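You operate a simulated robot arm through the tools that you are given. There is no shell and no other tool.

The job below is to be done with a simulated two-armed robot. You get a single attempt, and the scene is never put back.

## Task
Store the red beam on the upper shelf of the dry cabinet and fit the fresh cartridge from the rack.
Fine: the note on the cabinet tells fresh beads; shelf in, door shut; watch till the display reads DRY.

Only the result counts: the job must be done as asked and must still hold three seconds after the hand-in. Knocking over, shifting, dropping, spilling or breaking anything else fails it.

## Robot
Two 7-joint arms with fingered hands on one trunk, on a base that drives. Base frame: it is fixed to the floor where the robot stands at the start and does not move with it; the origin is under the middle of the robot, x ahead of it, y to its left, z up. Units: mm, degrees, N and s.
The left shoulder is at the start at [200, 135, 770], the right one opposite. Places, roughly: beige beam, red beam, yellow beam [3250, -2000, 1000]; cartridge bay [3200, -2000, 900]; dry cabinet door [2800, -2200, 600]; drying cartridge [3500, -1250, 1000]; humidity display [3000, -2100, 1000]; top of the upper dry cabinet shelf [3100, -2000, 600]; upper dry cabinet shelf [3000, -2000, 600]. Payload 4 kg a hand.
Tool frame (each hand has its own): the origin (TCP) lies between the finger pads and is the grasp point; the fingertips stand 25 mm ahead of it; z points along the fingers, y is the line along which they close. Largest opening 88 mm; the body of the gripper starts 29 mm behind the TCP. The gripper is a hand of 4 fingers: y runs from the thumb to the fingers, the wrist lies at [-13, -106, -174] in the tool frame, and closing takes about 1.5 s.
Orientation is told as [roll, pitch, yaw] about the base's x, y, z axes, in that order, counted from this pose: with the fingers straight down and the wrist toward the robot, the tool's x, y and z point along [0, 1, 0], [1, 0, 0] and [0, 0, -1] of the base frame.

## Interface
- The arms move only by the tool drive_tool. It takes "left_plan", "right_plan" or both (then of equal length, played together; a hand with none holds still); each is a list of rows, each an object (a shift or turn left out is 0, a gripper value left out holds the last) with "offset": the shift along the tool's x, y, z in m, a list of three; "angular": the turn, a rotation vector about the tool's x, y, z in degrees, a list of three. In form: [{"offset": [tx, ty, tz], "angular": [wx, wy, wz]}, ...]. A call has 1 to 20 rows; each row shifts and turns the commanded pose from where the row before left it, along the tool's axes as they then stand. "left_claw" and "right_claw" are, for a hand that has rows, the finger opening in m, from 0 to 0.088, set as the call begins (left out, the last holds). Each row takes 0.2 s and may step no farther than 50 mm and 8.6 degrees from the row before; otherwise, or with a gripper value out of range, the whole call is refused. Where a pose cannot be reached the arm comes as near as it can. A force on the tool above 40 N (or 10 N above the force at the start of the call, whichever is more), or a blocked arm, ends the call early, and 0.2 s more pass. Each finger travels about 153 mm/s and halts on what it meets, pressing with about 31 N; the grip force reading is that of the motor and also rises with nothing between the fingers. The clock runs only during rows and for 0.2 s after the last one: add rows that do not move to give the fingers time. The reply holds the time, the measured pose of the TCP, the force on the tool along the base axes, the opening and the grip force, in the units named above and with some noise, with the torque about the TCP (base axes, N m) and any sound that the robot's microphone picked up, and new pictures: "show" is both (left out), scene, wrist or none (wrist: the cameras of the hands that moved).
- Cameras (640 x 400 px; columns grow to the right, rows downward): "scene" is now at [146, 13.9, 1371.3]; the picture's right is [0.08, -1.00, 0.00], its down [-0.69, -0.06, -0.72] and it looks along [0.71, 0.06, -0.70] (base axes); focal length 280 px, centre (320, 200). "left" rides on the left gripper at [-64, -83, -98] in its tool frame; the picture's right is [-0.62, -0.37, 0.69], its down [0.71, -0.63, 0.30] and it looks along [0.32, 0.68, 0.65] (tool axes); focal length 265 px, centre (320, 200). "right" rides on the right gripper at [64, -83, -98] in its tool frame; the picture's right is [-0.62, 0.37, -0.69], its down [-0.71, -0.63, 0.30] and it looks along [-0.32, 0.68, 0.65] (tool axes); focal length 265 px, centre (320, 200). There is no depth. A picture from a camera that has moved, and an enlarged one, comes with that camera's place and axes in the base frame and with its lens. The place of the scene camera against the robot may be out by one fixed shift of up to 12 mm in any direction.
- slide_trunk(by): slides the trunk up (or, below 0, down) by that many mm; the arms and the scene camera ride with it, the base frame stays. It gives what a move gives, with no picture.
- drive_base(legs): drives the robot by 1 to 6 legs, each [ahead, left, turn to the left] in mm, mm and degrees, along the robot's own axes; the way and the turn of a leg run together, so that a leg with both is an arc; at most 1500 mm and 180 degrees a leg. The arms and the cameras ride along, it lands a little off, and it stops where it bumps. It gives what a move gives, and a new picture of the scene camera.
- move_fingers(index, middle, ring, thumb_bend, thumb_turn, hand): sets how far each is bent, from 0 (flat) to 1 (curled in); at 0.3 the hand is open as for a grip, at 0.7 the pads meet at the TCP. One left out holds its place. A second passes; each finger stops where it meets its share of the squeeze, and holds until it gets a number again. A gripper value or a shape takes the hand back. It gives what a move gives, with no picture; readings hold the bend of each and the force on the fingers (four entries, about 0 where the hand has none), thumb and palm. thumb_turn goes from beside the hand (0) to across from the fingers (1), as for a grip.
- grasp_type(shape, hand): the hand has 4 fingers and takes this shape, open, in about a second: jaw (thumb against the fingers, like two jaws); tri (thumb and two fingers); tip (a fingertip pinch); poke (one finger out to press); point (the index stretched); flat (the hand flat); cup (the hand cupped); fist (a fist). The gripper value then closes the fingers along that shape, each until it touches; the sizes above hold for jaw. It gives what a move gives, with no picture.
- head_to(pan, tilt): turns the head with the scene camera to pan (to the left, within 97 degrees either way) and tilt (down, from -29 to 69), counted from straight ahead of the robot. It gives what a move gives, and a new picture of the scene camera.
- zoom(camera, box): a new picture of the part [left, top, right, bottom] of that camera's present view, enlarged. It takes no simulated time.
- hand_in(): hands the job in; it is judged then, once.

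Nothing tells you exact positions but the pictures and the camera data. Unless the task says otherwise, let go and move clear before handing in.

The tools are called after "Request:" as a command line: name --argument value ..., lists and objects as JSON in quotes. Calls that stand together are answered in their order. drive_tool: Moves the arms, as the interface text tells. Its arguments: {"type":"object","properties":{"left_plan":{"type":"array"},"left_claw":{"type":"number"},"right_plan":{"type":"array"},"right_claw":{"type":"number"},"show":{"type":"string","enum":["both","scene","wrist","none"]}},"required":[]} The other tools are called the same way: slide_trunk (by) slides the trunk up or down; grasp_type (shape, hand) gives the hand a shape; move_fingers (index, middle, ring, thumb_bend, thumb_turn, hand) moves the fingers one by one; drive_base (legs) drives the base; head_to (pan, tilt) turns the head that bears the scene camera; zoom (camera, box) takes an enlarged picture of a part of a camera's view; hand_in () hands the job in.

At the start:

```text
clock: 0.0
left_position: [591.7, 237.4, 836.3]
left_ee_rot: [0.0, 0.1, 0.0]
left_contact_force: [-0.2, -0.4, 0.6]
left_ft_torque: [0.03, 0.02, -0.01]
left_opening: 87.3
left_finger_force: 0.1
left_shape: jaw
left_bend: [0.3, 0.3, 0.3, 0.3, 0.98]
left_finger forces: [0.0, 0.1, 0.0, 0.0, 0.0, 0.1]
right_position: [562.2, -255.4, 865.9]
right_ee_rot: [0.0, 0.1, 0.0]
right_contact_force: [0.1, -0.3, -0.5]
right_ft_torque: [-0.01, 0.02, -0.01]
right_opening: 87.5
right_finger_force: 0.1
right_shape: jaw
right_bend: [0.3, 0.3, 0.3, 0.3, 0.98]
right_finger forces: [0.1, 0.1, 0.1, 0.1, 0.0, 0.0]
trunk travel left (down, up): [-375.0, 395.0]
robot x, y, heading: [0.9, -0.1, -0.1]
head pan, tilt: [4.9, 44.2]
```

scene: 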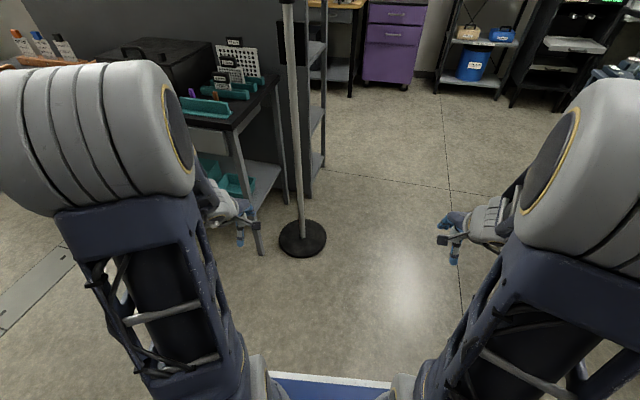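
right: 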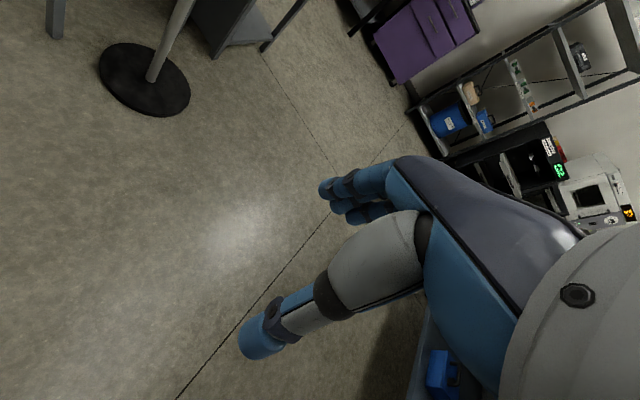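
left: 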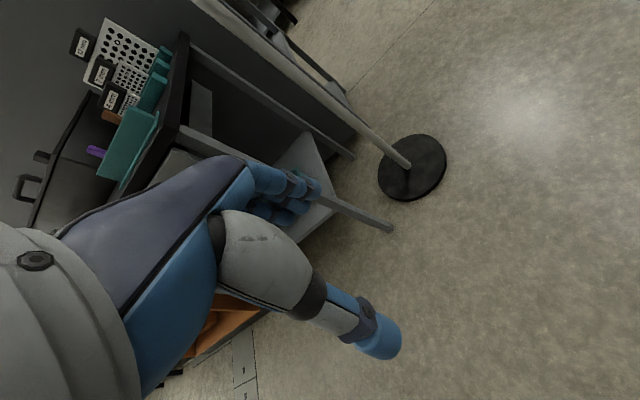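

I see a lab room with the dry cabinet at the upper right of the scene, far ahead and to the right. First I turn the head to look toward it.

Request:
head_to --pan -33 --tilt 15

```text
clock: 1.0
left_position: [591.6, 235.5, 837.1]
left_ee_rot: [0.0, -0.1, 0.0]
left_contact_force: [0.3, -0.4, -0.3]
left_ft_torque: [-0.01, 0.01, 0.04]
left_opening: 87.5
left_finger_force: 0.0
left_shape: jaw
left_bend: [0.3, 0.3, 0.3, 0.3, 0.98]
left_finger forces: [0.1, 0.0, 0.0, 0.0, 0.1, 0.0]
right_position: [563.5, -253.5, 866.1]
right_ee_rot: [0.0, 0.1, 0.0]
right_contact_force: [-0.1, -1.1, -0.4]
right_ft_torque: [-0.03, -0.02, 0.0]
right_opening: 87.4
right_finger_force: 0.0
right_shape: jaw
right_bend: [0.3, 0.3, 0.3, 0.3, 0.98]
right_finger forces: [0.0, 0.0, 0.0, 0.0, 0.0, 0.0]
trunk travel left (down, up): [-375.0, 395.0]
robot x, y, heading: [0.3, 1.0, -0.1]
head pan, tilt: [-33.0, 15.0]
camera scene: at [142.7, -43.8, 1416.8], right [-0.54, -0.84, 0.0], down [-0.22, 0.14, -0.97], along [0.81, -0.53, -0.26], focal length 280 px, centre (320, 200)
```

scene: 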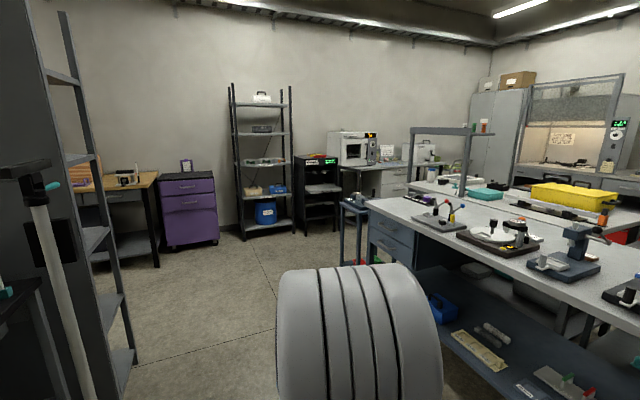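

Request:
zoom --camera "scene" --box '[220, 80, 400, 260]'

Request:
zoom --camera "scene" --box '[280, 130, 380, 250]'

```text
2.22 times, centred on (310, 170) of scene
camera zoom: at [142.7, -43.8, 1416.8], right [-0.54, -0.84, 0.0], down [-0.22, 0.14, -0.97], along [0.81, -0.53, -0.26], focal length 623 px, centre (342, 267)
```

zoom: 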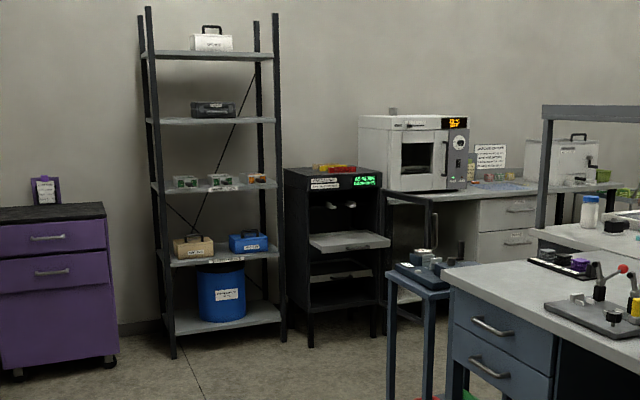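

```text
3.33 times, centred on (330, 190) of scene
camera zoom: at [142.7, -43.8, 1416.8], right [-0.54, -0.84, 0.0], down [-0.22, 0.14, -0.97], along [0.81, -0.53, -0.26], focal length 934 px, centre (287, 233)
```

zoom: 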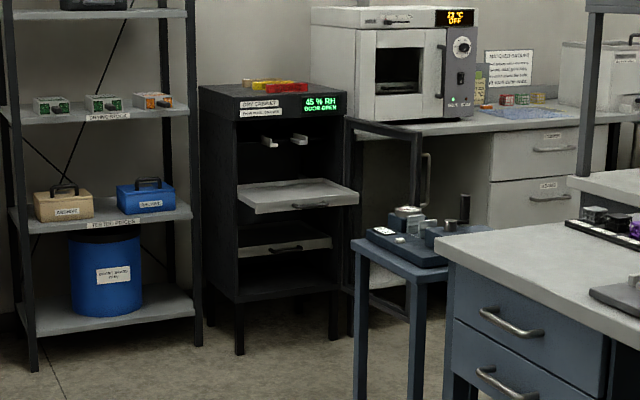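

The dry cabinet stands open with its upper shelf pulled out; three beams are on top, and three cartridges sit on a rack to its left. A pole stands near [1200, 210] and a bench runs along y≈-1250, so I'll shift right 450 and go ahead between them for a closer look.

Request:
drive_base --legs '[[0, -450, 0], [1300, 0, 0]]'

```text
clock: 9.9
left_position: [1892.3, -219.3, 836.8]
left_ee_rot: [0.0, 0.1, 0.0]
left_contact_force: [-0.3, -0.9, 0.0]
left_ft_torque: [-0.02, 0.01, 0.0]
left_opening: 87.4
left_finger_force: 0.1
left_shape: jaw
left_bend: [0.3, 0.3, 0.3, 0.3, 0.98]
left_finger forces: [0.1, 0.0, 0.0, 0.0, 0.0, 0.0]
right_position: [1864.0, -709.3, 867.0]
right_ee_rot: [-0.1, 0.0, 0.0]
right_contact_force: [0.3, -0.2, -0.1]
right_ft_torque: [-0.01, -0.02, 0.03]
right_opening: 87.7
right_finger_force: 0.2
right_shape: jaw
right_bend: [0.3, 0.3, 0.3, 0.3, 0.98]
right_finger forces: [0.1, 0.0, 0.0, 0.0, 0.1, 0.0]
trunk travel left (down, up): [-375.0, 395.0]
robot x, y, heading: [1300.7, -454.4, 0.2]
head pan, tilt: [-33.0, 15.0]
camera scene: at [1443.5, -499.1, 1416.9], right [-0.54, -0.84, 0.0], down [-0.22, 0.14, -0.97], along [0.81, -0.53, -0.26], focal length 280 px, centre (320, 200)
```

scene: 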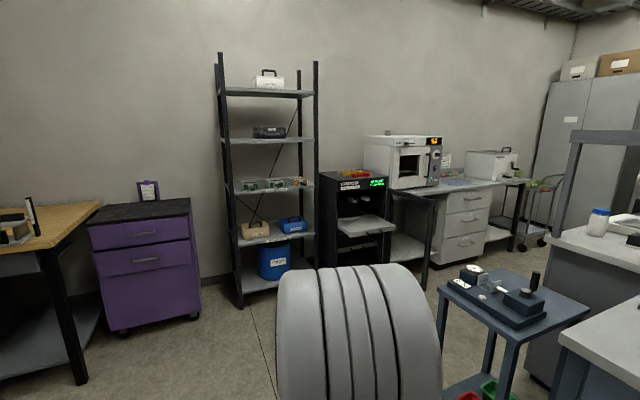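

Request:
zoom --camera "scene" --box '[310, 150, 450, 270]'

Request:
zoom --camera "scene" --box '[320, 160, 400, 200]'

Request:
zoom --camera "scene" --box '[220, 160, 320, 250]'

Request:
zoom --camera "scene" --box '[420, 140, 480, 200]'

```text
3.33 times, centred on (380, 210) of scene
camera zoom: at [1443.5, -499.1, 1416.9], right [-0.54, -0.84, 0.0], down [-0.22, 0.14, -0.97], along [0.81, -0.53, -0.26], focal length 934 px, centre (120, 167)
```

zoom: 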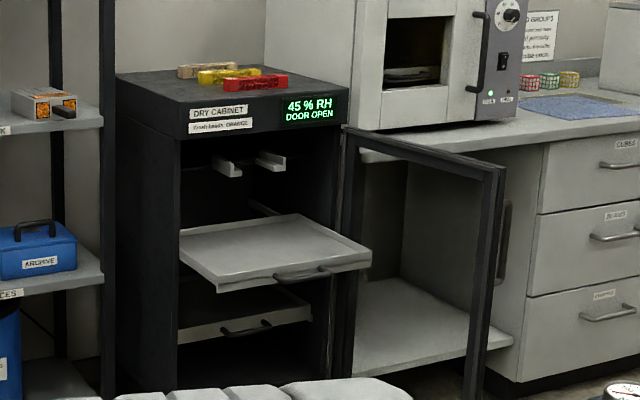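

```text
8.00 times, centred on (360, 180) of scene
camera zoom: at [1443.5, -499.1, 1416.9], right [-0.54, -0.84, 0.0], down [-0.22, 0.14, -0.97], along [0.81, -0.53, -0.26], focal length 2243 px, centre (0, 360)
```

zoom: 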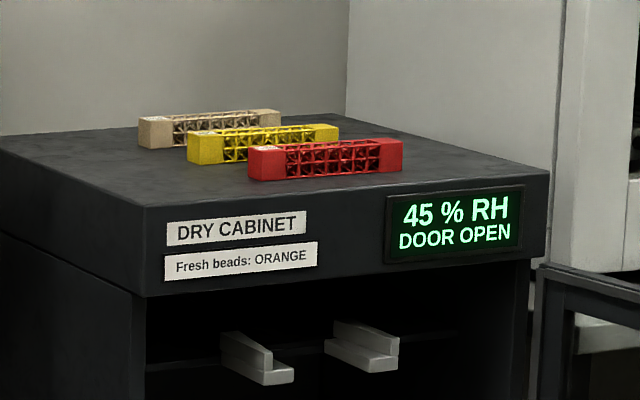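

```text
4.44 times, centred on (270, 205) of scene
camera zoom: at [1443.5, -499.1, 1416.9], right [-0.54, -0.84, 0.0], down [-0.22, 0.14, -0.97], along [0.81, -0.53, -0.26], focal length 1246 px, centre (542, 178)
```

zoom: 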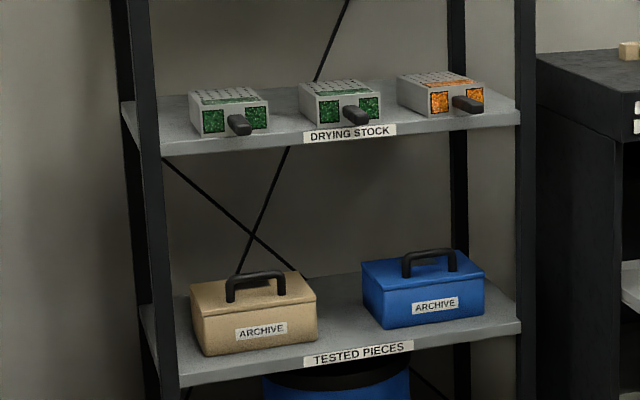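

```text
6.67 times, centred on (450, 170) of scene
camera zoom: at [1443.5, -499.1, 1416.9], right [-0.54, -0.84, 0.0], down [-0.22, 0.14, -0.97], along [0.81, -0.53, -0.26], focal length 1869 px, centre (-547, 400)
```

zoom: 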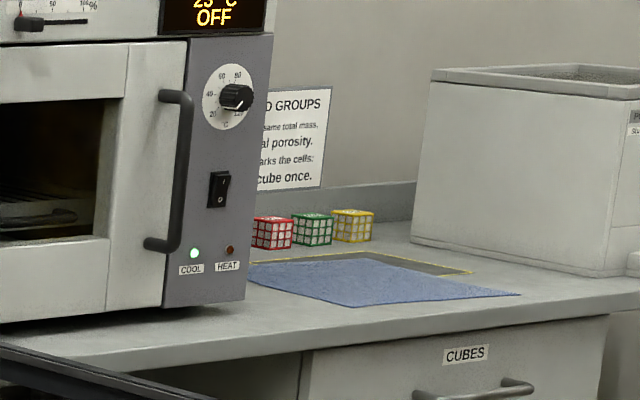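

The note reads "Fresh beads: ORANGE", so the orange cartridge (rightmost on the "DRYING STOCK" shelf) is the one, and the display shows 45 % RH, DOOR OPEN. The cabinet's front is near x≈3000, y≈-1680…-2110, with a small instrument stand in the way near [1860, -1760]; I'll move closer to triangulate.

Request:
drive_base --legs '[[600, -350, 0], [0, 0, -20]]'

Request:
head_to --pan -20 --tilt 25

```text
clock: 14.8
left_position: [2532.9, -787.1, 837.7]
left_ee_rot: [0.0, 0.0, -20.2]
left_contact_force: [-0.3, 0.1, -0.5]
left_ft_torque: [0.01, -0.01, 0.0]
left_opening: 87.6
left_finger_force: 0.0
left_shape: jaw
left_bend: [0.3, 0.3, 0.3, 0.3, 0.98]
left_finger forces: [0.1, 0.0, 0.0, 0.0, 0.0, 0.0]
right_position: [2336.8, -1237.1, 866.5]
right_ee_rot: [0.0, 0.0, -20.2]
right_contact_force: [0.4, -0.6, -0.7]
right_ft_torque: [-0.02, -0.02, 0.0]
right_opening: 87.6
right_finger_force: 0.0
right_shape: jaw
right_bend: [0.3, 0.3, 0.3, 0.3, 0.98]
right_finger forces: [0.0, 0.0, 0.0, 0.1, 0.0, 0.0]
trunk travel left (down, up): [-375.0, 395.0]
robot x, y, heading: [1898.0, -806.3, -20.2]
head pan, tilt: [-33.0, 15.0]
camera scene: at [2012.7, -893.1, 1416.9], right [-0.8, -0.6, 0.0], down [-0.15, 0.21, -0.97], along [0.58, -0.77, -0.26], focal length 280 px, centre (320, 200)
```

scene: 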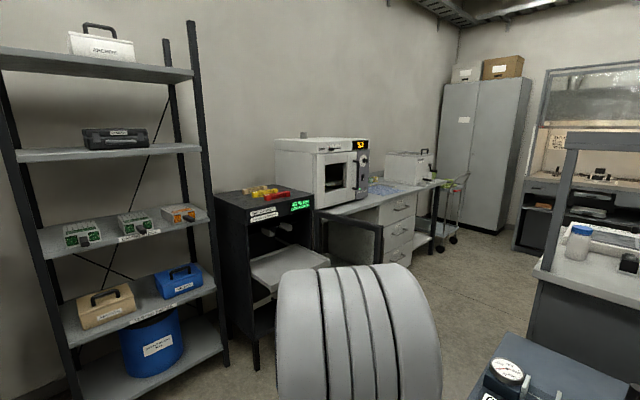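

```text
clock: 15.6
left_position: [2533.3, -788.0, 836.4]
left_ee_rot: [0.0, 0.1, -20.3]
left_contact_force: [-0.9, 0.7, 0.7]
left_ft_torque: [0.03, 0.0, 0.02]
left_opening: 87.5
left_finger_force: 0.0
left_shape: jaw
left_bend: [0.3, 0.3, 0.3, 0.3, 0.98]
left_finger forces: [0.0, 0.0, 0.0, 0.0, 0.1, 0.1]
right_position: [2335.1, -1237.7, 866.9]
right_ee_rot: [0.0, 0.0, -20.2]
right_contact_force: [0.6, 0.0, -0.3]
right_ft_torque: [-0.01, 0.03, 0.0]
right_opening: 87.8
right_finger_force: 0.1
right_shape: jaw
right_bend: [0.3, 0.3, 0.3, 0.3, 0.98]
right_finger forces: [0.0, 0.0, 0.0, 0.1, 0.0, 0.1]
trunk travel left (down, up): [-375.0, 395.0]
robot x, y, heading: [1895.8, -806.6, -20.4]
head pan, tilt: [-20.0, 25.0]
camera scene: at [2027.1, -877.9, 1400.7], right [-0.65, -0.76, 0.0], down [-0.32, 0.27, -0.91], along [0.69, -0.59, -0.42], focal length 280 px, centre (320, 200)
```

scene: 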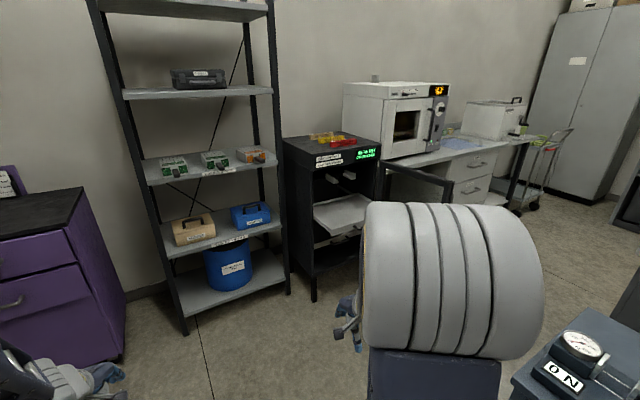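

I'm nearer now, with the rack ahead and the cabinet behind my right shoulder. I'll zoom for a second set of rays to triangulate the cabinet and cartridges.

Request:
zoom --camera "scene" --box '[270, 110, 430, 210]'

Request:
zoom --camera "scene" --box '[280, 190, 400, 300]'

Request:
zoom --camera "scene" --box '[140, 130, 300, 230]'

```text
4.00 times, centred on (350, 160) of scene
camera zoom: at [2027.1, -877.9, 1400.7], right [-0.65, -0.76, 0.0], down [-0.32, 0.27, -0.91], along [0.69, -0.59, -0.42], focal length 1121 px, centre (200, 360)
```

zoom: 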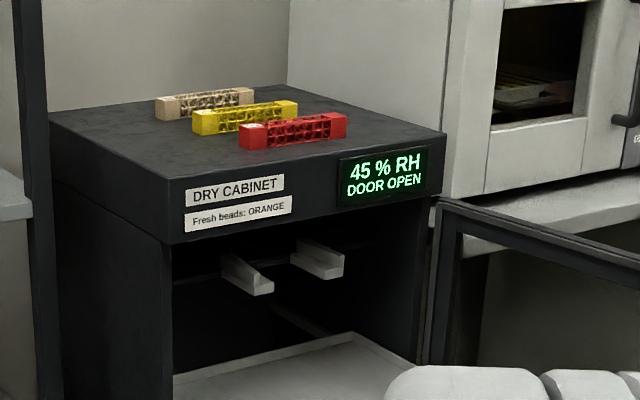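

```text
3.64 times, centred on (340, 245) of scene
camera zoom: at [2027.1, -877.9, 1400.7], right [-0.65, -0.76, 0.0], down [-0.32, 0.27, -0.91], along [0.69, -0.59, -0.42], focal length 1019 px, centre (247, 36)
```

zoom: 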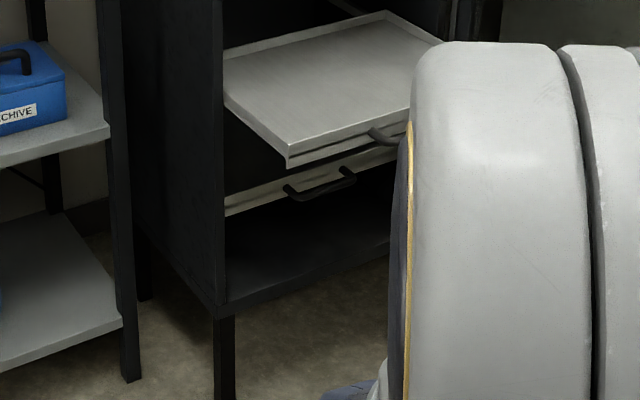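

```text
4.00 times, centred on (220, 180) of scene
camera zoom: at [2027.1, -877.9, 1400.7], right [-0.65, -0.76, 0.0], down [-0.32, 0.27, -0.91], along [0.69, -0.59, -0.42], focal length 1121 px, centre (720, 280)
```

zoom: 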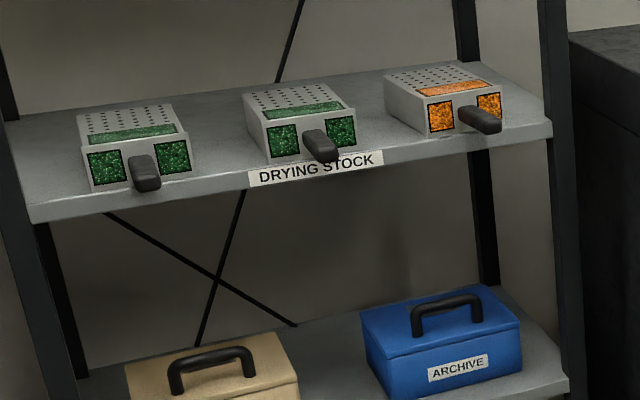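

Triangulating two views: cabinet top front-left corner ≈[3093, -1730, 1015], front-right ≈[3021, -2180, 1015], so the row of furniture is turned about -11°. The orange cartridge's handle tip is near [3216, -1526, 996]. Next I check the stand and the base's footprint.

Request:
head_to --pan -70 --tilt 40

Request:
head_to --pan 0 --tilt 69

```text
clock: 16.7
left_position: [2533.5, -787.9, 836.5]
left_ee_rot: [-0.1, 0.0, -20.2]
left_contact_force: [0.0, -0.1, 0.9]
left_ft_torque: [0.0, 0.01, 0.02]
left_opening: 87.6
left_finger_force: 0.0
left_shape: jaw
left_bend: [0.3, 0.3, 0.3, 0.3, 0.98]
left_finger forces: [0.1, 0.0, 0.0, 0.1, 0.0, 0.1]
right_position: [2335.2, -1238.2, 866.2]
right_ee_rot: [0.0, 0.0, -20.2]
right_contact_force: [0.5, -0.2, -0.3]
right_ft_torque: [0.01, -0.01, 0.01]
right_opening: 87.8
right_finger_force: 0.2
right_shape: jaw
right_bend: [0.3, 0.3, 0.3, 0.3, 0.98]
right_finger forces: [0.1, 0.1, 0.0, 0.0, 0.0, 0.0]
trunk travel left (down, up): [-375.0, 395.0]
robot x, y, heading: [1895.9, -806.9, -20.0]
head pan, tilt: [-70.0, 40.0]
camera scene: at [1956.5, -903.4, 1377.4], right [-1.0, 0.0, 0.0], down [0.0, 0.64, -0.77], along [0.0, -0.77, -0.64], focal length 280 px, centre (320, 200)
```

scene: 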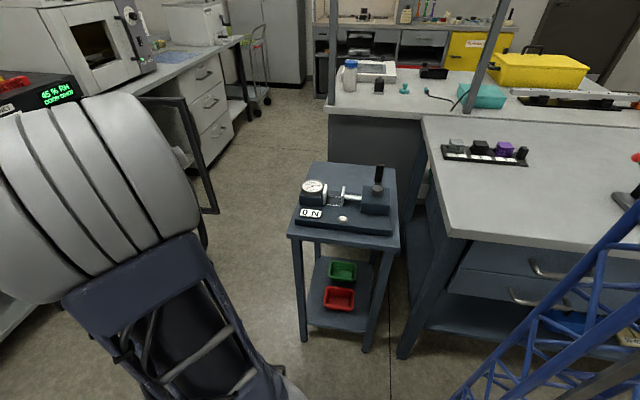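

```text
clock: 18.1
left_position: [2533.3, -787.1, 836.5]
left_ee_rot: [0.0, 0.0, -20.3]
left_contact_force: [0.0, 0.4, 1.0]
left_ft_torque: [-0.05, 0.05, 0.03]
left_opening: 87.7
left_finger_force: 0.0
left_shape: jaw
left_bend: [0.3, 0.3, 0.3, 0.3, 0.98]
left_finger forces: [0.1, 0.1, 0.0, 0.0, 0.1, 0.0]
right_position: [2337.4, -1238.3, 866.6]
right_ee_rot: [0.0, 0.0, -20.2]
right_contact_force: [-0.7, -0.5, -0.3]
right_ft_torque: [0.02, -0.01, 0.01]
right_opening: 87.6
right_finger_force: 0.1
right_shape: jaw
right_bend: [0.3, 0.3, 0.3, 0.3, 0.98]
right_finger forces: [0.0, 0.1, 0.0, 0.0, 0.1, 0.0]
trunk travel left (down, up): [-375.0, 395.0]
robot x, y, heading: [1897.8, -805.7, -20.1]
head pan, tilt: [0.0, 68.8]
camera scene: at [2009.2, -837.7, 1341.2], right [-0.35, -0.94, 0.0], down [-0.87, 0.32, -0.36], along [0.34, -0.13, -0.93], focal length 280 px, centre (320, 200)
```

scene: 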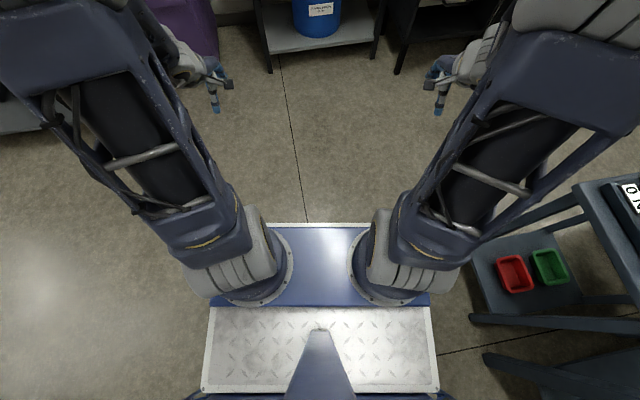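

The stand occupies roughly x 1720–2055, y -1480…-1980 and the door stands 90° open with its free edge near [2550, -2100]. I'll turn to heading -40° and come to about [2370, -1310], short of the working place.

Request:
drive_base --legs '[[0, 0, -20], [680, -81, 0]]'

Request:
head_to --pan 15 --tilt 30

```text
clock: 23.0
left_position: [2971.7, -1511.8, 836.4]
left_ee_rot: [0.0, 0.0, -40.3]
left_contact_force: [0.0, -0.7, 0.3]
left_ft_torque: [-0.01, 0.0, 0.01]
left_opening: 87.5
left_finger_force: 0.0
left_shape: jaw
left_bend: [0.3, 0.3, 0.3, 0.3, 0.98]
left_finger forces: [0.0, 0.0, 0.0, 0.0, 0.0, 0.1]
right_position: [2632.9, -1866.3, 866.6]
right_ee_rot: [0.1, 0.0, -40.4]
right_contact_force: [1.1, -0.3, 0.0]
right_ft_torque: [0.0, -0.02, 0.02]
right_opening: 87.6
right_finger_force: 0.0
right_shape: jaw
right_bend: [0.3, 0.3, 0.3, 0.3, 0.98]
right_finger forces: [0.0, 0.0, 0.0, 0.0, 0.0, 0.1]
trunk travel left (down, up): [-375.0, 395.0]
robot x, y, heading: [2367.7, -1310.5, -40.2]
head pan, tilt: [0.0, 68.8]
camera scene: at [2460.1, -1376.4, 1341.2], right [-0.65, -0.76, 0.0], down [-0.71, 0.6, -0.36], along [0.28, -0.23, -0.93], focal length 280 px, centre (320, 200)
```

scene: 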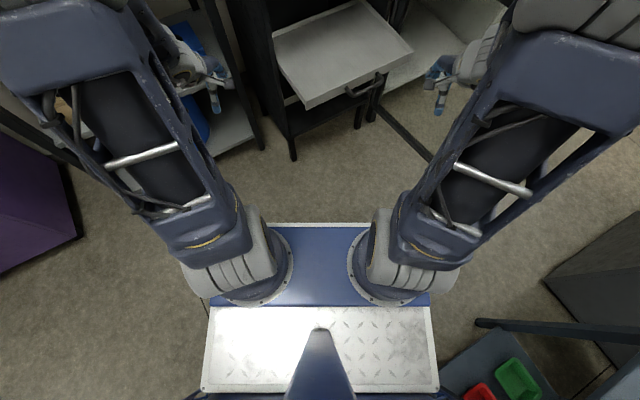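

```text
clock: 24.1
left_position: [2970.9, -1511.3, 837.2]
left_ee_rot: [0.0, 0.0, -40.3]
left_contact_force: [-0.1, 0.1, 0.7]
left_ft_torque: [0.0, 0.01, -0.01]
left_opening: 87.6
left_finger_force: 0.2
left_shape: jaw
left_bend: [0.3, 0.3, 0.3, 0.3, 0.98]
left_finger forces: [0.1, 0.1, 0.1, 0.0, 0.1, 0.0]
right_position: [2631.8, -1867.0, 865.6]
right_ee_rot: [0.0, 0.0, -40.3]
right_contact_force: [0.8, 0.2, 0.5]
right_ft_torque: [-0.01, 0.0, -0.02]
right_opening: 87.5
right_finger_force: 0.1
right_shape: jaw
right_bend: [0.3, 0.3, 0.3, 0.3, 0.98]
right_finger forces: [0.0, 0.0, 0.0, 0.1, 0.0, 0.0]
trunk travel left (down, up): [-375.0, 395.0]
robot x, y, heading: [2370.7, -1309.1, -40.4]
head pan, tilt: [15.0, 30.0]
camera scene: at [2499.2, -1378.9, 1392.6], right [-0.43, -0.9, 0.0], down [-0.45, 0.21, -0.87], along [0.78, -0.37, -0.5], focal length 280 px, centre (320, 200)
```

scene: 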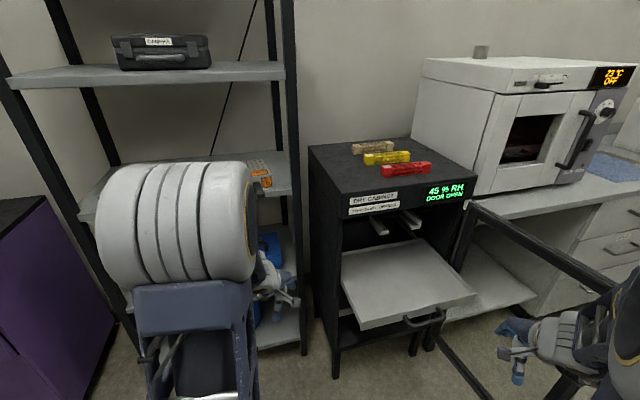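

I now see the whole cabinet: beams on top, bay rails under the fascia, shelf pulled out with a handle at its front, and the door open toward me on the right. I zoom in to measure.

Request:
zoom --camera "scene" --box '[300, 130, 480, 240]'

Request:
zoom --camera "scene" --box '[320, 200, 480, 340]'

Request:
zoom --camera "scene" --box '[360, 195, 440, 245]'

```text
3.56 times, centred on (390, 185) of scene
camera zoom: at [2499.2, -1378.9, 1392.6], right [-0.43, -0.9, 0.0], down [-0.45, 0.21, -0.87], along [0.78, -0.37, -0.5], focal length 997 px, centre (71, 253)
```

zoom: 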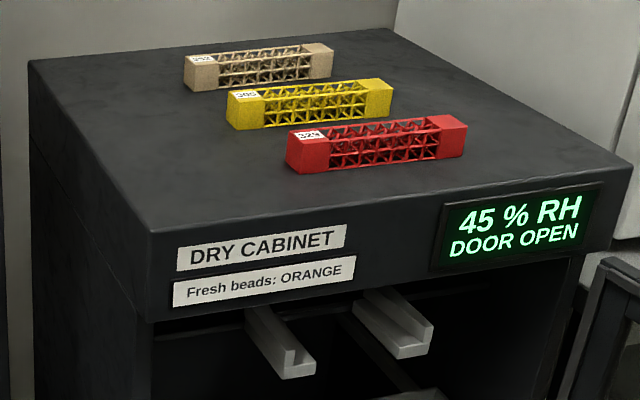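

```text
2.86 times, centred on (400, 270) of scene
camera zoom: at [2499.2, -1378.9, 1392.6], right [-0.43, -0.9, 0.0], down [-0.45, 0.21, -0.87], along [0.78, -0.37, -0.5], focal length 801 px, centre (91, 0)
```

zoom: 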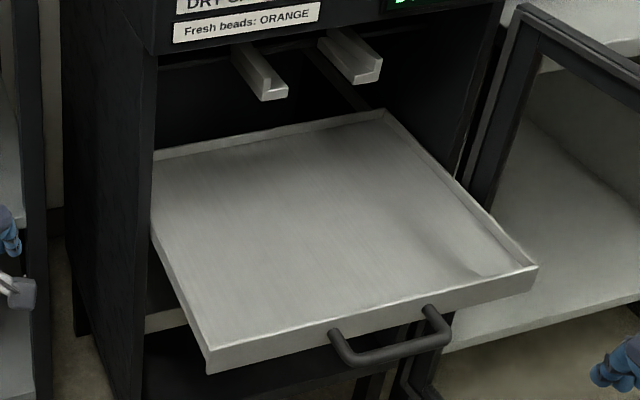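

```text
8.00 times, centred on (400, 220) of scene
camera zoom: at [2499.2, -1378.9, 1392.6], right [-0.43, -0.9, 0.0], down [-0.45, 0.21, -0.87], along [0.78, -0.37, -0.5], focal length 2243 px, centre (-320, 40)
```

zoom: 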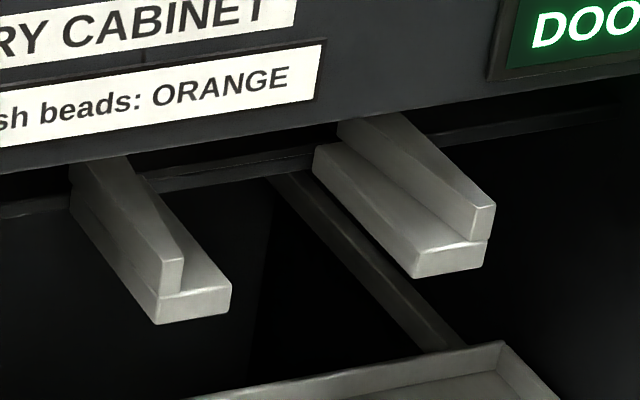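

Now I have good geometry: cabinet heading ≈ -9.8°, red beam about 28×28×160 mm centred near [3126, -1985, 1029], shelf top ≈ z 660 pulled out ≈156 mm, and the bay is two L-rails near z 840. I draw the left hand back a bit, raise the trunk and come closer.

Request:
drive_tool --left_plan '[{"offset": [0, -0.04, 0]}, {"offset": [0, -0.04, 0]}]' --show "none"

Request:
slide_trunk --by 230

Request:
drive_base --legs '[[120, 0, 0]]'

```text
clock: 24.6
left_position: [2924.5, -1462.1, 845.1]
left_ee_rot: [-0.2, 0.2, -40.5]
left_contact_force: [0.3, 0.3, 0.5]
left_ft_torque: [0.0, 0.0, 0.0]
left_opening: 87.4
left_finger_force: 0.0
left_shape: jaw
left_bend: [0.3, 0.3, 0.3, 0.3, 0.98]
left_finger forces: [0.1, 0.1, 0.0, 0.0, 0.0, 0.0]
left hand out of reach, approached as far as the arm can: row 2
right_position: [2631.2, -1865.5, 866.7]
right_ee_rot: [0.0, -0.1, -40.2]
right_contact_force: [0.2, -0.5, -0.5]
right_ft_torque: [0.01, -0.03, 0.01]
right_opening: 87.5
right_finger_force: 0.2
right_shape: jaw
right_bend: [0.3, 0.3, 0.3, 0.3, 0.98]
right_finger forces: [0.0, 0.1, 0.1, 0.1, 0.0, 0.1]
trunk travel left (down, up): [-375.0, 395.0]
robot x, y, heading: [2366.6, -1308.8, -40.1]
head pan, tilt: [15.0, 30.0]
```

```text
clock: 27.1
left_position: [2924.0, -1462.9, 1073.6]
left_ee_rot: [-0.1, 0.1, -40.4]
left_contact_force: [1.0, -0.6, 0.4]
left_ft_torque: [-0.01, 0.0, -0.03]
left_opening: 87.7
left_finger_force: 0.1
left_shape: jaw
left_bend: [0.3, 0.3, 0.3, 0.3, 0.98]
left_finger forces: [0.0, 0.1, 0.0, 0.0, 0.1, 0.0]
right_position: [2633.0, -1865.8, 1096.0]
right_ee_rot: [0.0, -0.1, -40.4]
right_contact_force: [-0.8, -0.7, 0.5]
right_ft_torque: [0.0, 0.0, 0.0]
right_opening: 87.4
right_finger_force: 0.0
right_shape: jaw
right_bend: [0.3, 0.3, 0.3, 0.3, 0.98]
right_finger forces: [0.0, 0.0, 0.0, 0.0, 0.1, 0.0]
trunk travel left (down, up): [-605.0, 165.0]
robot x, y, heading: [2372.0, -1307.0, -40.2]
head pan, tilt: [15.0, 30.0]
```

```text
clock: 28.3
left_position: [3016.3, -1540.7, 1074.2]
left_ee_rot: [-0.1, 0.0, -40.4]
left_contact_force: [0.5, 0.0, -0.6]
left_ft_torque: [-0.02, -0.01, -0.01]
left_opening: 87.8
left_finger_force: 0.0
left_shape: jaw
left_bend: [0.3, 0.3, 0.3, 0.3, 0.98]
left_finger forces: [0.0, 0.1, 0.0, 0.0, 0.0, 0.0]
right_position: [2722.7, -1944.6, 1096.1]
right_ee_rot: [0.0, 0.0, -40.3]
right_contact_force: [-0.3, 0.7, 0.3]
right_ft_torque: [-0.02, 0.02, -0.04]
right_opening: 87.8
right_finger_force: 0.0
right_shape: jaw
right_bend: [0.3, 0.3, 0.3, 0.3, 0.98]
right_finger forces: [0.0, 0.0, 0.0, 0.0, 0.0, 0.0]
trunk travel left (down, up): [-605.0, 165.0]
robot x, y, heading: [2458.3, -1384.3, -40.3]
head pan, tilt: [15.0, 30.0]
camera scene: at [2590.7, -1456.6, 1622.7], right [-0.43, -0.9, 0.0], down [-0.45, 0.21, -0.87], along [0.78, -0.37, -0.5], focal length 280 px, centre (320, 200)
```

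scene: 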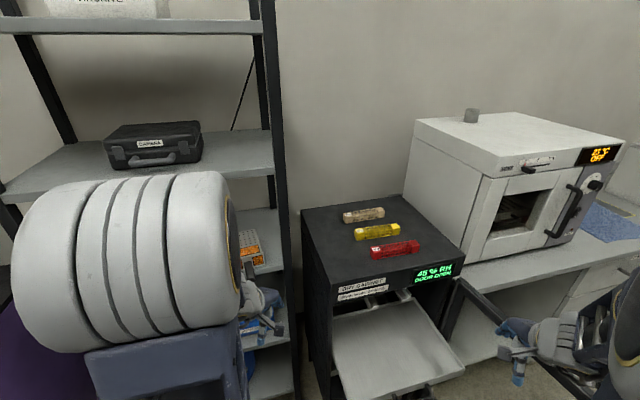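

The robot stands at [2458, -1384], heading -40°, and the red beam is the front one on the cabinet top. I raise and turn the right hand to line up with the beam, and bring it to a spot above it.

Request:
drive_tool --right_plan '[{"offset": [0, 0, -0.04], "angular": [0, 0, -7.6]}, {"offset": [0, 0, -0.03], "angular": [0, 0, -7.6]}, {"angular": [0, 0, -7.6]}, {"angular": [0, 0, -7.7]}, {"offset": [0.005, 0.045, 0]}, {"offset": [0.005, 0.045, 0]}, {"offset": [0.005, 0.045, 0]}, {"offset": [0.005, 0.045, 0]}, {"offset": [0.005, 0.045, 0]}, {"offset": [0.004, 0.045, 0]}]' --show "both"

```text
clock: 30.5
left_position: [3015.6, -1540.8, 1074.3]
left_ee_rot: [0.0, 0.1, -40.4]
left_contact_force: [-0.2, -0.6, 0.7]
left_ft_torque: [0.02, 0.0, 0.04]
left_opening: 87.9
left_finger_force: 0.2
left_shape: jaw
left_bend: [0.3, 0.3, 0.3, 0.3, 0.98]
left_finger forces: [0.0, 0.0, 0.0, 0.0, 0.1, 0.0]
right_position: [2993.2, -1962.0, 1167.7]
right_ee_rot: [0.1, 0.0, -9.9]
right_contact_force: [-0.6, 0.3, 0.1]
right_ft_torque: [0.0, -0.03, -0.01]
right_opening: 87.5
right_finger_force: 0.0
right_shape: jaw
right_bend: [0.3, 0.3, 0.3, 0.3, 0.98]
right_finger forces: [0.0, 0.0, 0.0, 0.0, 0.0, 0.0]
trunk travel left (down, up): [-605.0, 165.0]
robot x, y, heading: [2456.8, -1383.7, -40.3]
head pan, tilt: [15.0, 30.0]
camera scene: at [2590.3, -1456.6, 1622.7], right [-0.43, -0.9, 0.0], down [-0.45, 0.21, -0.87], along [0.78, -0.37, -0.5], focal length 280 px, centre (320, 200)
camera right: at [2924.0, -1883.8, 1265.1], right [0.26, -0.67, 0.69], down [-0.74, -0.6, -0.3], along [0.62, -0.44, -0.65], focal length 265 px, centre (320, 200)
```

scene: 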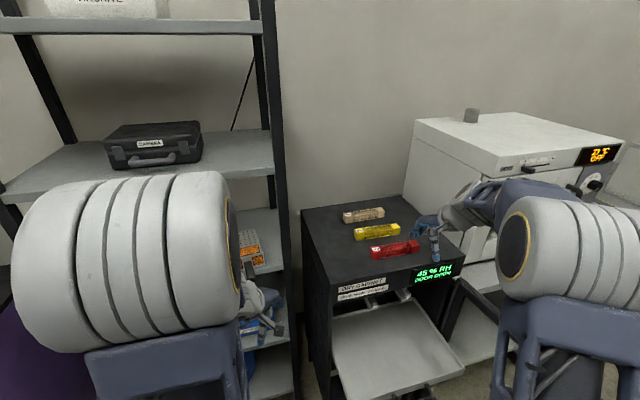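
right: 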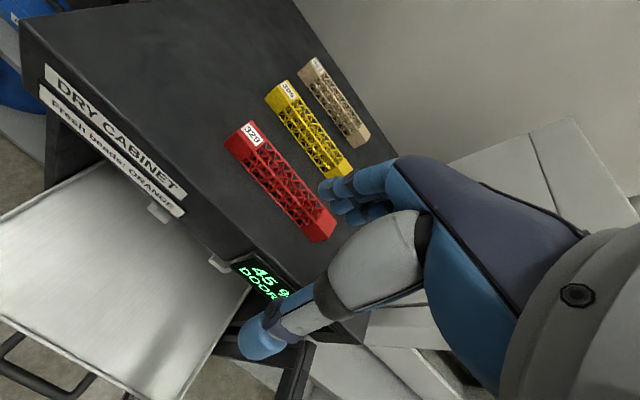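

The hand is above the cabinet's front right, and the wrist camera sees all three beams. I'll zoom to pin down the red beam's ends.

Request:
zoom --camera "right" --box '[200, 50, 400, 260]'

Request:
zoom --camera "right" --box '[0, 40, 320, 320]'

```text
1.90 times, centred on (300, 155) of right
camera zoom: at [2924.0, -1883.8, 1265.1], right [0.26, -0.67, 0.69], down [-0.74, -0.6, -0.3], along [0.62, -0.44, -0.65], focal length 506 px, centre (358, 286)
```

zoom: 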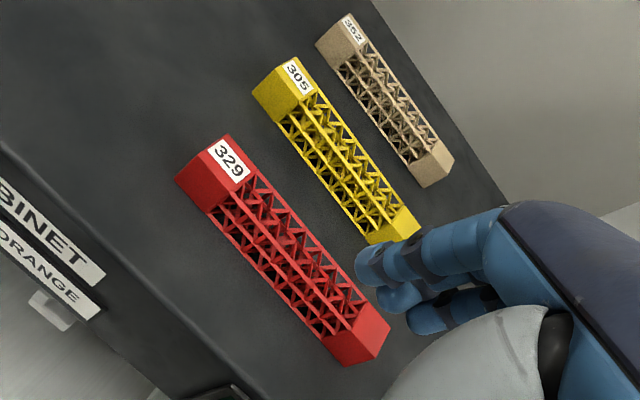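

```text
1.43 times, centred on (160, 180) of right
camera zoom: at [2924.0, -1883.8, 1265.1], right [0.26, -0.67, 0.69], down [-0.74, -0.6, -0.3], along [0.62, -0.44, -0.65], focal length 379 px, centre (549, 229)
```

zoom: 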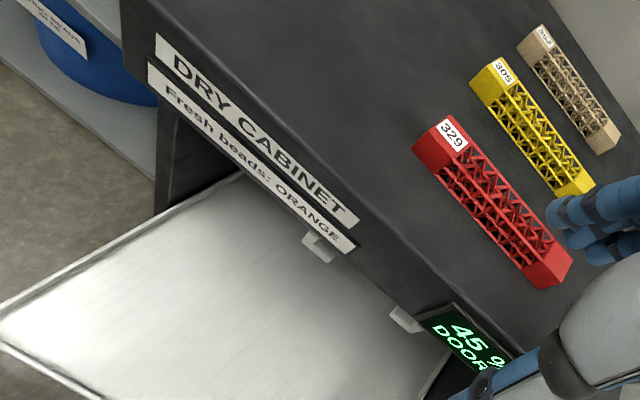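

Request:
zoom --camera "right" --box '[215, 110, 295, 170]'

Request:
zoom --camera "right" --box '[270, 190, 350, 250]'

```text
6.67 times, centred on (255, 140) of right
camera zoom: at [2924.0, -1883.8, 1265.1], right [0.26, -0.67, 0.69], down [-0.74, -0.6, -0.3], along [0.62, -0.44, -0.65], focal length 1769 px, centre (753, 600)
```

zoom: 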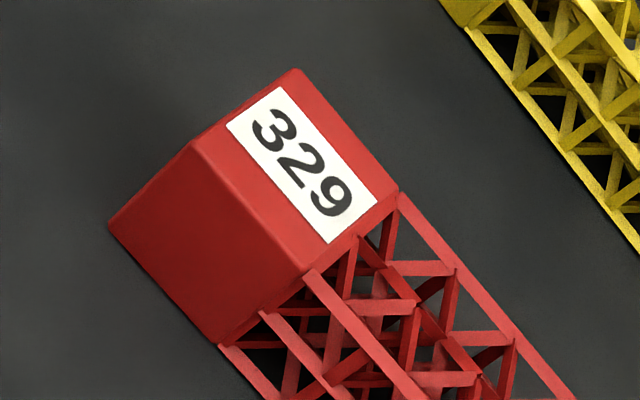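

```text
6.67 times, centred on (310, 220) of right
camera zoom: at [2924.0, -1883.8, 1265.1], right [0.26, -0.67, 0.69], down [-0.74, -0.6, -0.3], along [0.62, -0.44, -0.65], focal length 1769 px, centre (387, 67)
```

zoom: 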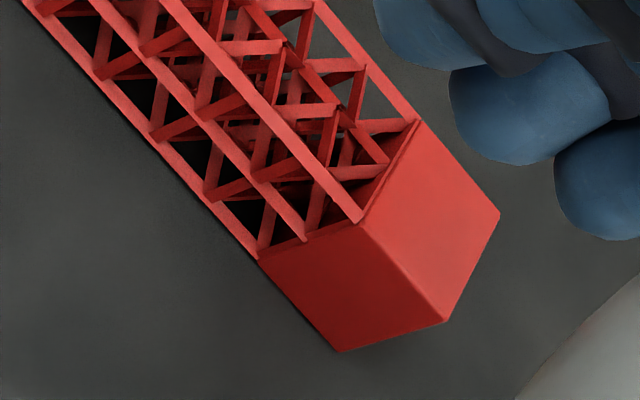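

The wrist camera gives the red beam: centre [3126, -1985], z 1013–1043, about 29 mm wide, 162 mm long, yaw ≈ -11°, with the yellow one ≈96 mm behind its centre. I move over it with a 60 mm opening and come down partway.

Request:
drive_tool --right_plan '[{"angular": [0, 0, 1.1]}, {"offset": [0.001, 0.045, 0]}, {"offset": [0.001, 0.045, 0]}, {"offset": [0.001, 0.045, 0]}, {"offset": [0, 0, 0.035]}, {"offset": [0, 0, 0.035]}, {}]' --right_claw 0.06 --show "both"

```text
clock: 32.1
left_position: [3016.0, -1540.9, 1074.2]
left_ee_rot: [-0.1, 0.0, -40.4]
left_contact_force: [-0.4, -0.2, 0.3]
left_ft_torque: [-0.01, 0.01, -0.02]
left_opening: 87.7
left_finger_force: 0.1
left_shape: jaw
left_bend: [0.3, 0.3, 0.3, 0.3, 0.98]
left_finger forces: [0.0, 0.0, 0.0, 0.1, 0.0, 0.1]
right_position: [3128.9, -1982.0, 1096.2]
right_ee_rot: [0.1, 0.0, -11.0]
right_contact_force: [-0.9, 0.2, -1.0]
right_ft_torque: [-0.04, -0.01, 0.04]
right_opening: 60.4
right_finger_force: 0.1
right_shape: jaw
right_bend: [0.28, 0.38, 0.34, 0.59, 0.99]
right_finger forces: [0.0, 0.1, 0.0, 0.1, 0.1, 0.0]
trunk travel left (down, up): [-605.0, 165.0]
robot x, y, heading: [2459.4, -1386.6, -40.3]
head pan, tilt: [15.0, 30.0]
camera scene: at [2590.8, -1456.6, 1622.7], right [-0.43, -0.9, 0.0], down [-0.45, 0.21, -0.87], along [0.78, -0.37, -0.5], focal length 280 px, centre (320, 200)
camera right: at [3059.2, -1904.4, 1193.7], right [0.24, -0.68, 0.69], down [-0.75, -0.58, -0.3], along [0.61, -0.45, -0.65], focal length 265 px, centre (320, 200)
```

scene: 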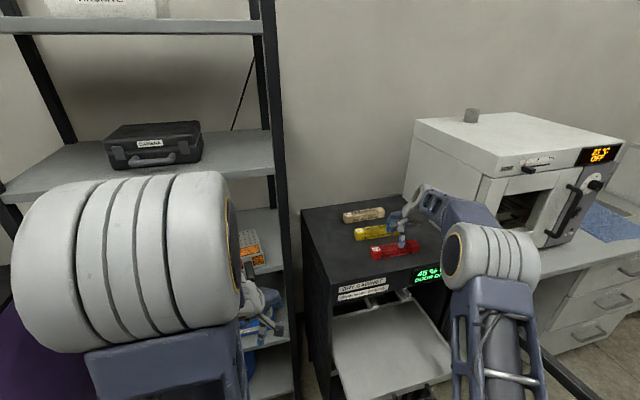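
right: 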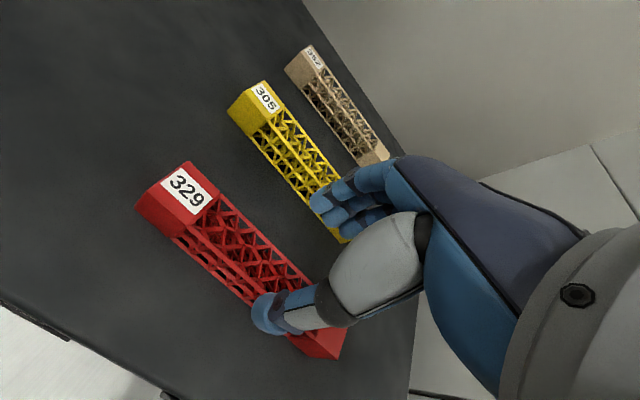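

The hand is centred over the red beam with the thumb in front and fingers behind it, clear of the yellow one. I nudge it 3 mm, descend to TCP z≈1043 (tips ~4 mm above the top) and close.

Request:
drive_tool --right_plan '[{"offset": [-0.003, -0.002, 0.01]}, {"offset": [0, 0, 0.02]}, {"offset": [0, 0, 0.015]}, {"offset": [0, 0, 0.008]}, {}]' --show "wrist"

```text
clock: 33.3
left_position: [3016.3, -1539.7, 1074.1]
left_ee_rot: [-0.2, 0.1, -40.3]
left_contact_force: [0.3, 0.4, 0.1]
left_ft_torque: [-0.01, 0.01, -0.01]
left_opening: 87.5
left_finger_force: 0.0
left_shape: jaw
left_bend: [0.3, 0.3, 0.3, 0.3, 0.98]
left_finger forces: [0.0, 0.1, 0.0, 0.0, 0.0, 0.1]
right_position: [3126.0, -1986.5, 1044.5]
right_ee_rot: [0.0, -0.2, -11.0]
right_contact_force: [0.5, 0.5, 11.6]
right_ft_torque: [0.01, -0.15, 0.02]
right_opening: 59.6
right_finger_force: 0.0
right_shape: jaw
right_bend: [0.28, 0.37, 0.34, 0.59, 0.99]
right_finger forces: [2.3, 5.6, 0.0, 0.0, 3.7, 0.0]
trunk travel left (down, up): [-605.0, 165.0]
robot x, y, heading: [2459.8, -1386.6, -40.3]
head pan, tilt: [15.0, 30.0]
camera right: at [3056.6, -1907.7, 1143.0], right [0.24, -0.68, 0.69], down [-0.75, -0.58, -0.31], along [0.61, -0.45, -0.65], focal length 265 px, centre (320, 200)
```

right: 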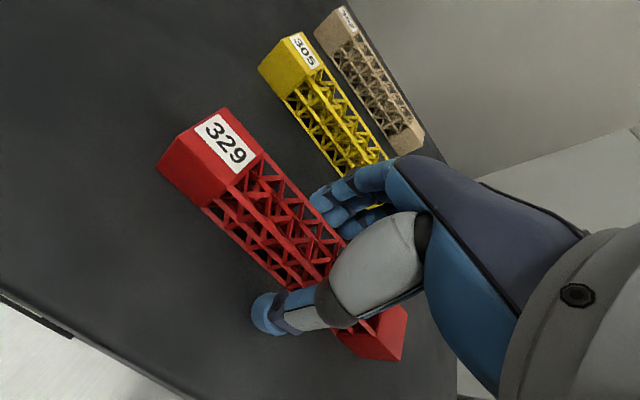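

The fingertips just touch the cabinet top (11.6 N up), so I lift 5 mm before closing on the beam.

Request:
drive_tool --right_plan '[{"offset": [0, 0, -0.006]}, {}]' --show "none"

Request:
drive_tool --right_plan '[{}, {}, {}, {}, {}, {}, {}, {}]' --right_claw 0.0 --show "wrist"

```text
clock: 33.9
left_position: [3016.0, -1540.0, 1074.8]
left_ee_rot: [-0.1, 0.2, -40.4]
left_contact_force: [-0.7, -0.2, 0.1]
left_ft_torque: [0.02, -0.02, -0.01]
left_opening: 87.9
left_finger_force: 0.0
left_shape: jaw
left_bend: [0.3, 0.3, 0.3, 0.3, 0.98]
left_finger forces: [0.0, 0.1, 0.1, 0.1, 0.1, 0.0]
right_position: [3124.7, -1986.1, 1047.8]
right_ee_rot: [0.0, 0.0, -11.0]
right_contact_force: [0.9, 0.6, -0.1]
right_ft_torque: [0.02, -0.02, 0.02]
right_opening: 60.0
right_finger_force: 0.1
right_shape: jaw
right_bend: [0.28, 0.37, 0.34, 0.6, 0.99]
right_finger forces: [0.1, 0.1, 0.1, 0.1, 0.0, 0.0]
trunk travel left (down, up): [-605.0, 165.0]
robot x, y, heading: [2460.3, -1385.2, -40.5]
head pan, tilt: [15.0, 30.0]
```

```text
clock: 35.7
left_position: [3015.9, -1540.4, 1075.1]
left_ee_rot: [-0.1, 0.2, -40.3]
left_contact_force: [0.1, 0.2, 0.5]
left_ft_torque: [0.01, 0.0, 0.0]
left_opening: 87.5
left_finger_force: 0.0
left_shape: jaw
left_bend: [0.3, 0.3, 0.3, 0.3, 0.98]
left_finger forces: [0.1, 0.1, 0.0, 0.0, 0.0, 0.2]
right_position: [3124.8, -1986.8, 1048.6]
right_ee_rot: [0.0, 0.0, -10.9]
right_contact_force: [0.4, -0.7, -0.7]
right_ft_torque: [-0.02, -0.01, -0.02]
right_opening: 24.3
right_finger_force: 31.3
right_shape: jaw
right_bend: [0.74, 0.55, 0.55, 0.75, 1.0]
right_finger forces: [17.0, 7.7, 3.7, 0.0, 28.4, 0.1]
trunk travel left (down, up): [-605.0, 165.0]
robot x, y, heading: [2461.6, -1389.2, -40.2]
head pan, tilt: [15.0, 30.0]
camera right: at [3056.5, -1907.9, 1147.3], right [0.24, -0.68, 0.69], down [-0.75, -0.58, -0.3], along [0.61, -0.45, -0.65], focal length 265 px, centre (320, 200)
```

right: 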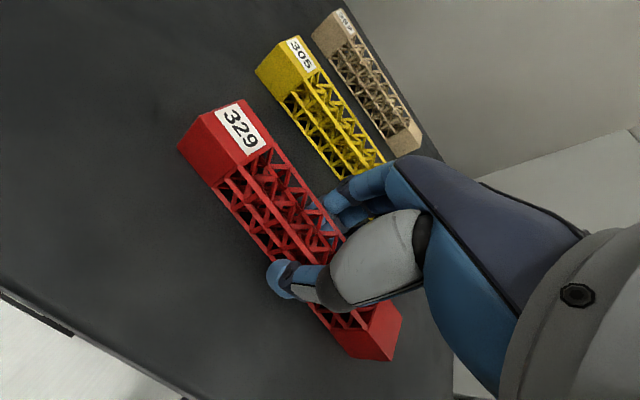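

The beam is gripped (31 N). I lift it 60 mm straight up and check that it comes along.

Request:
drive_tool --right_plan '[{"offset": [0, 0, -0.01]}, {"offset": [0, 0, -0.02]}, {"offset": [0, 0, -0.03]}, {}]' --show "both"

```text
clock: 36.7
left_position: [3016.3, -1540.9, 1074.8]
left_ee_rot: [-0.1, 0.1, -40.4]
left_contact_force: [0.3, 0.3, -0.2]
left_ft_torque: [0.01, -0.03, 0.01]
left_opening: 87.9
left_finger_force: 0.1
left_shape: jaw
left_bend: [0.3, 0.3, 0.3, 0.3, 0.98]
left_finger forces: [0.0, 0.1, 0.0, 0.0, 0.0, 0.1]
right_position: [3125.2, -1986.0, 1110.2]
right_ee_rot: [0.0, 0.0, -10.9]
right_contact_force: [-0.1, 0.2, 0.4]
right_ft_torque: [0.03, 0.02, -0.05]
right_opening: 24.1
right_finger_force: 30.7
right_shape: jaw
right_bend: [0.74, 0.55, 0.56, 0.75, 1.0]
right_finger forces: [17.0, 7.7, 3.8, 0.0, 28.5, 0.0]
trunk travel left (down, up): [-605.0, 165.0]
robot x, y, heading: [2458.9, -1385.4, -40.3]
head pan, tilt: [15.0, 30.0]
camera scene: at [2590.8, -1456.6, 1622.7], right [-0.43, -0.9, 0.0], down [-0.45, 0.21, -0.87], along [0.78, -0.37, -0.5], focal length 280 px, centre (320, 200)
camera right: at [3056.6, -1907.4, 1207.8], right [0.24, -0.68, 0.69], down [-0.75, -0.58, -0.3], along [0.61, -0.45, -0.65], focal length 265 px, centre (320, 200)
```

scene: 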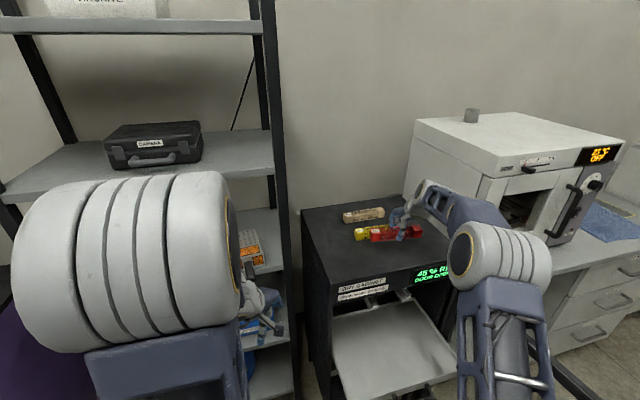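
right: 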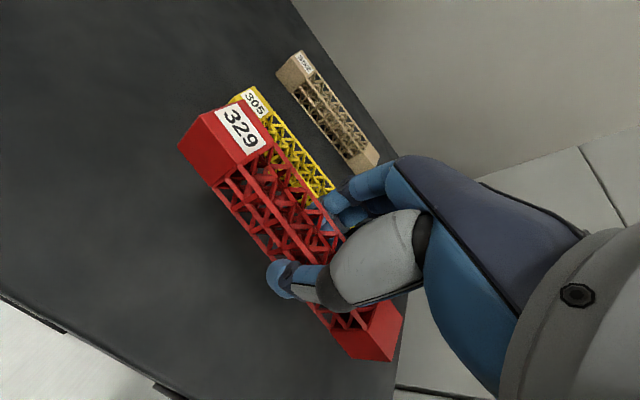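

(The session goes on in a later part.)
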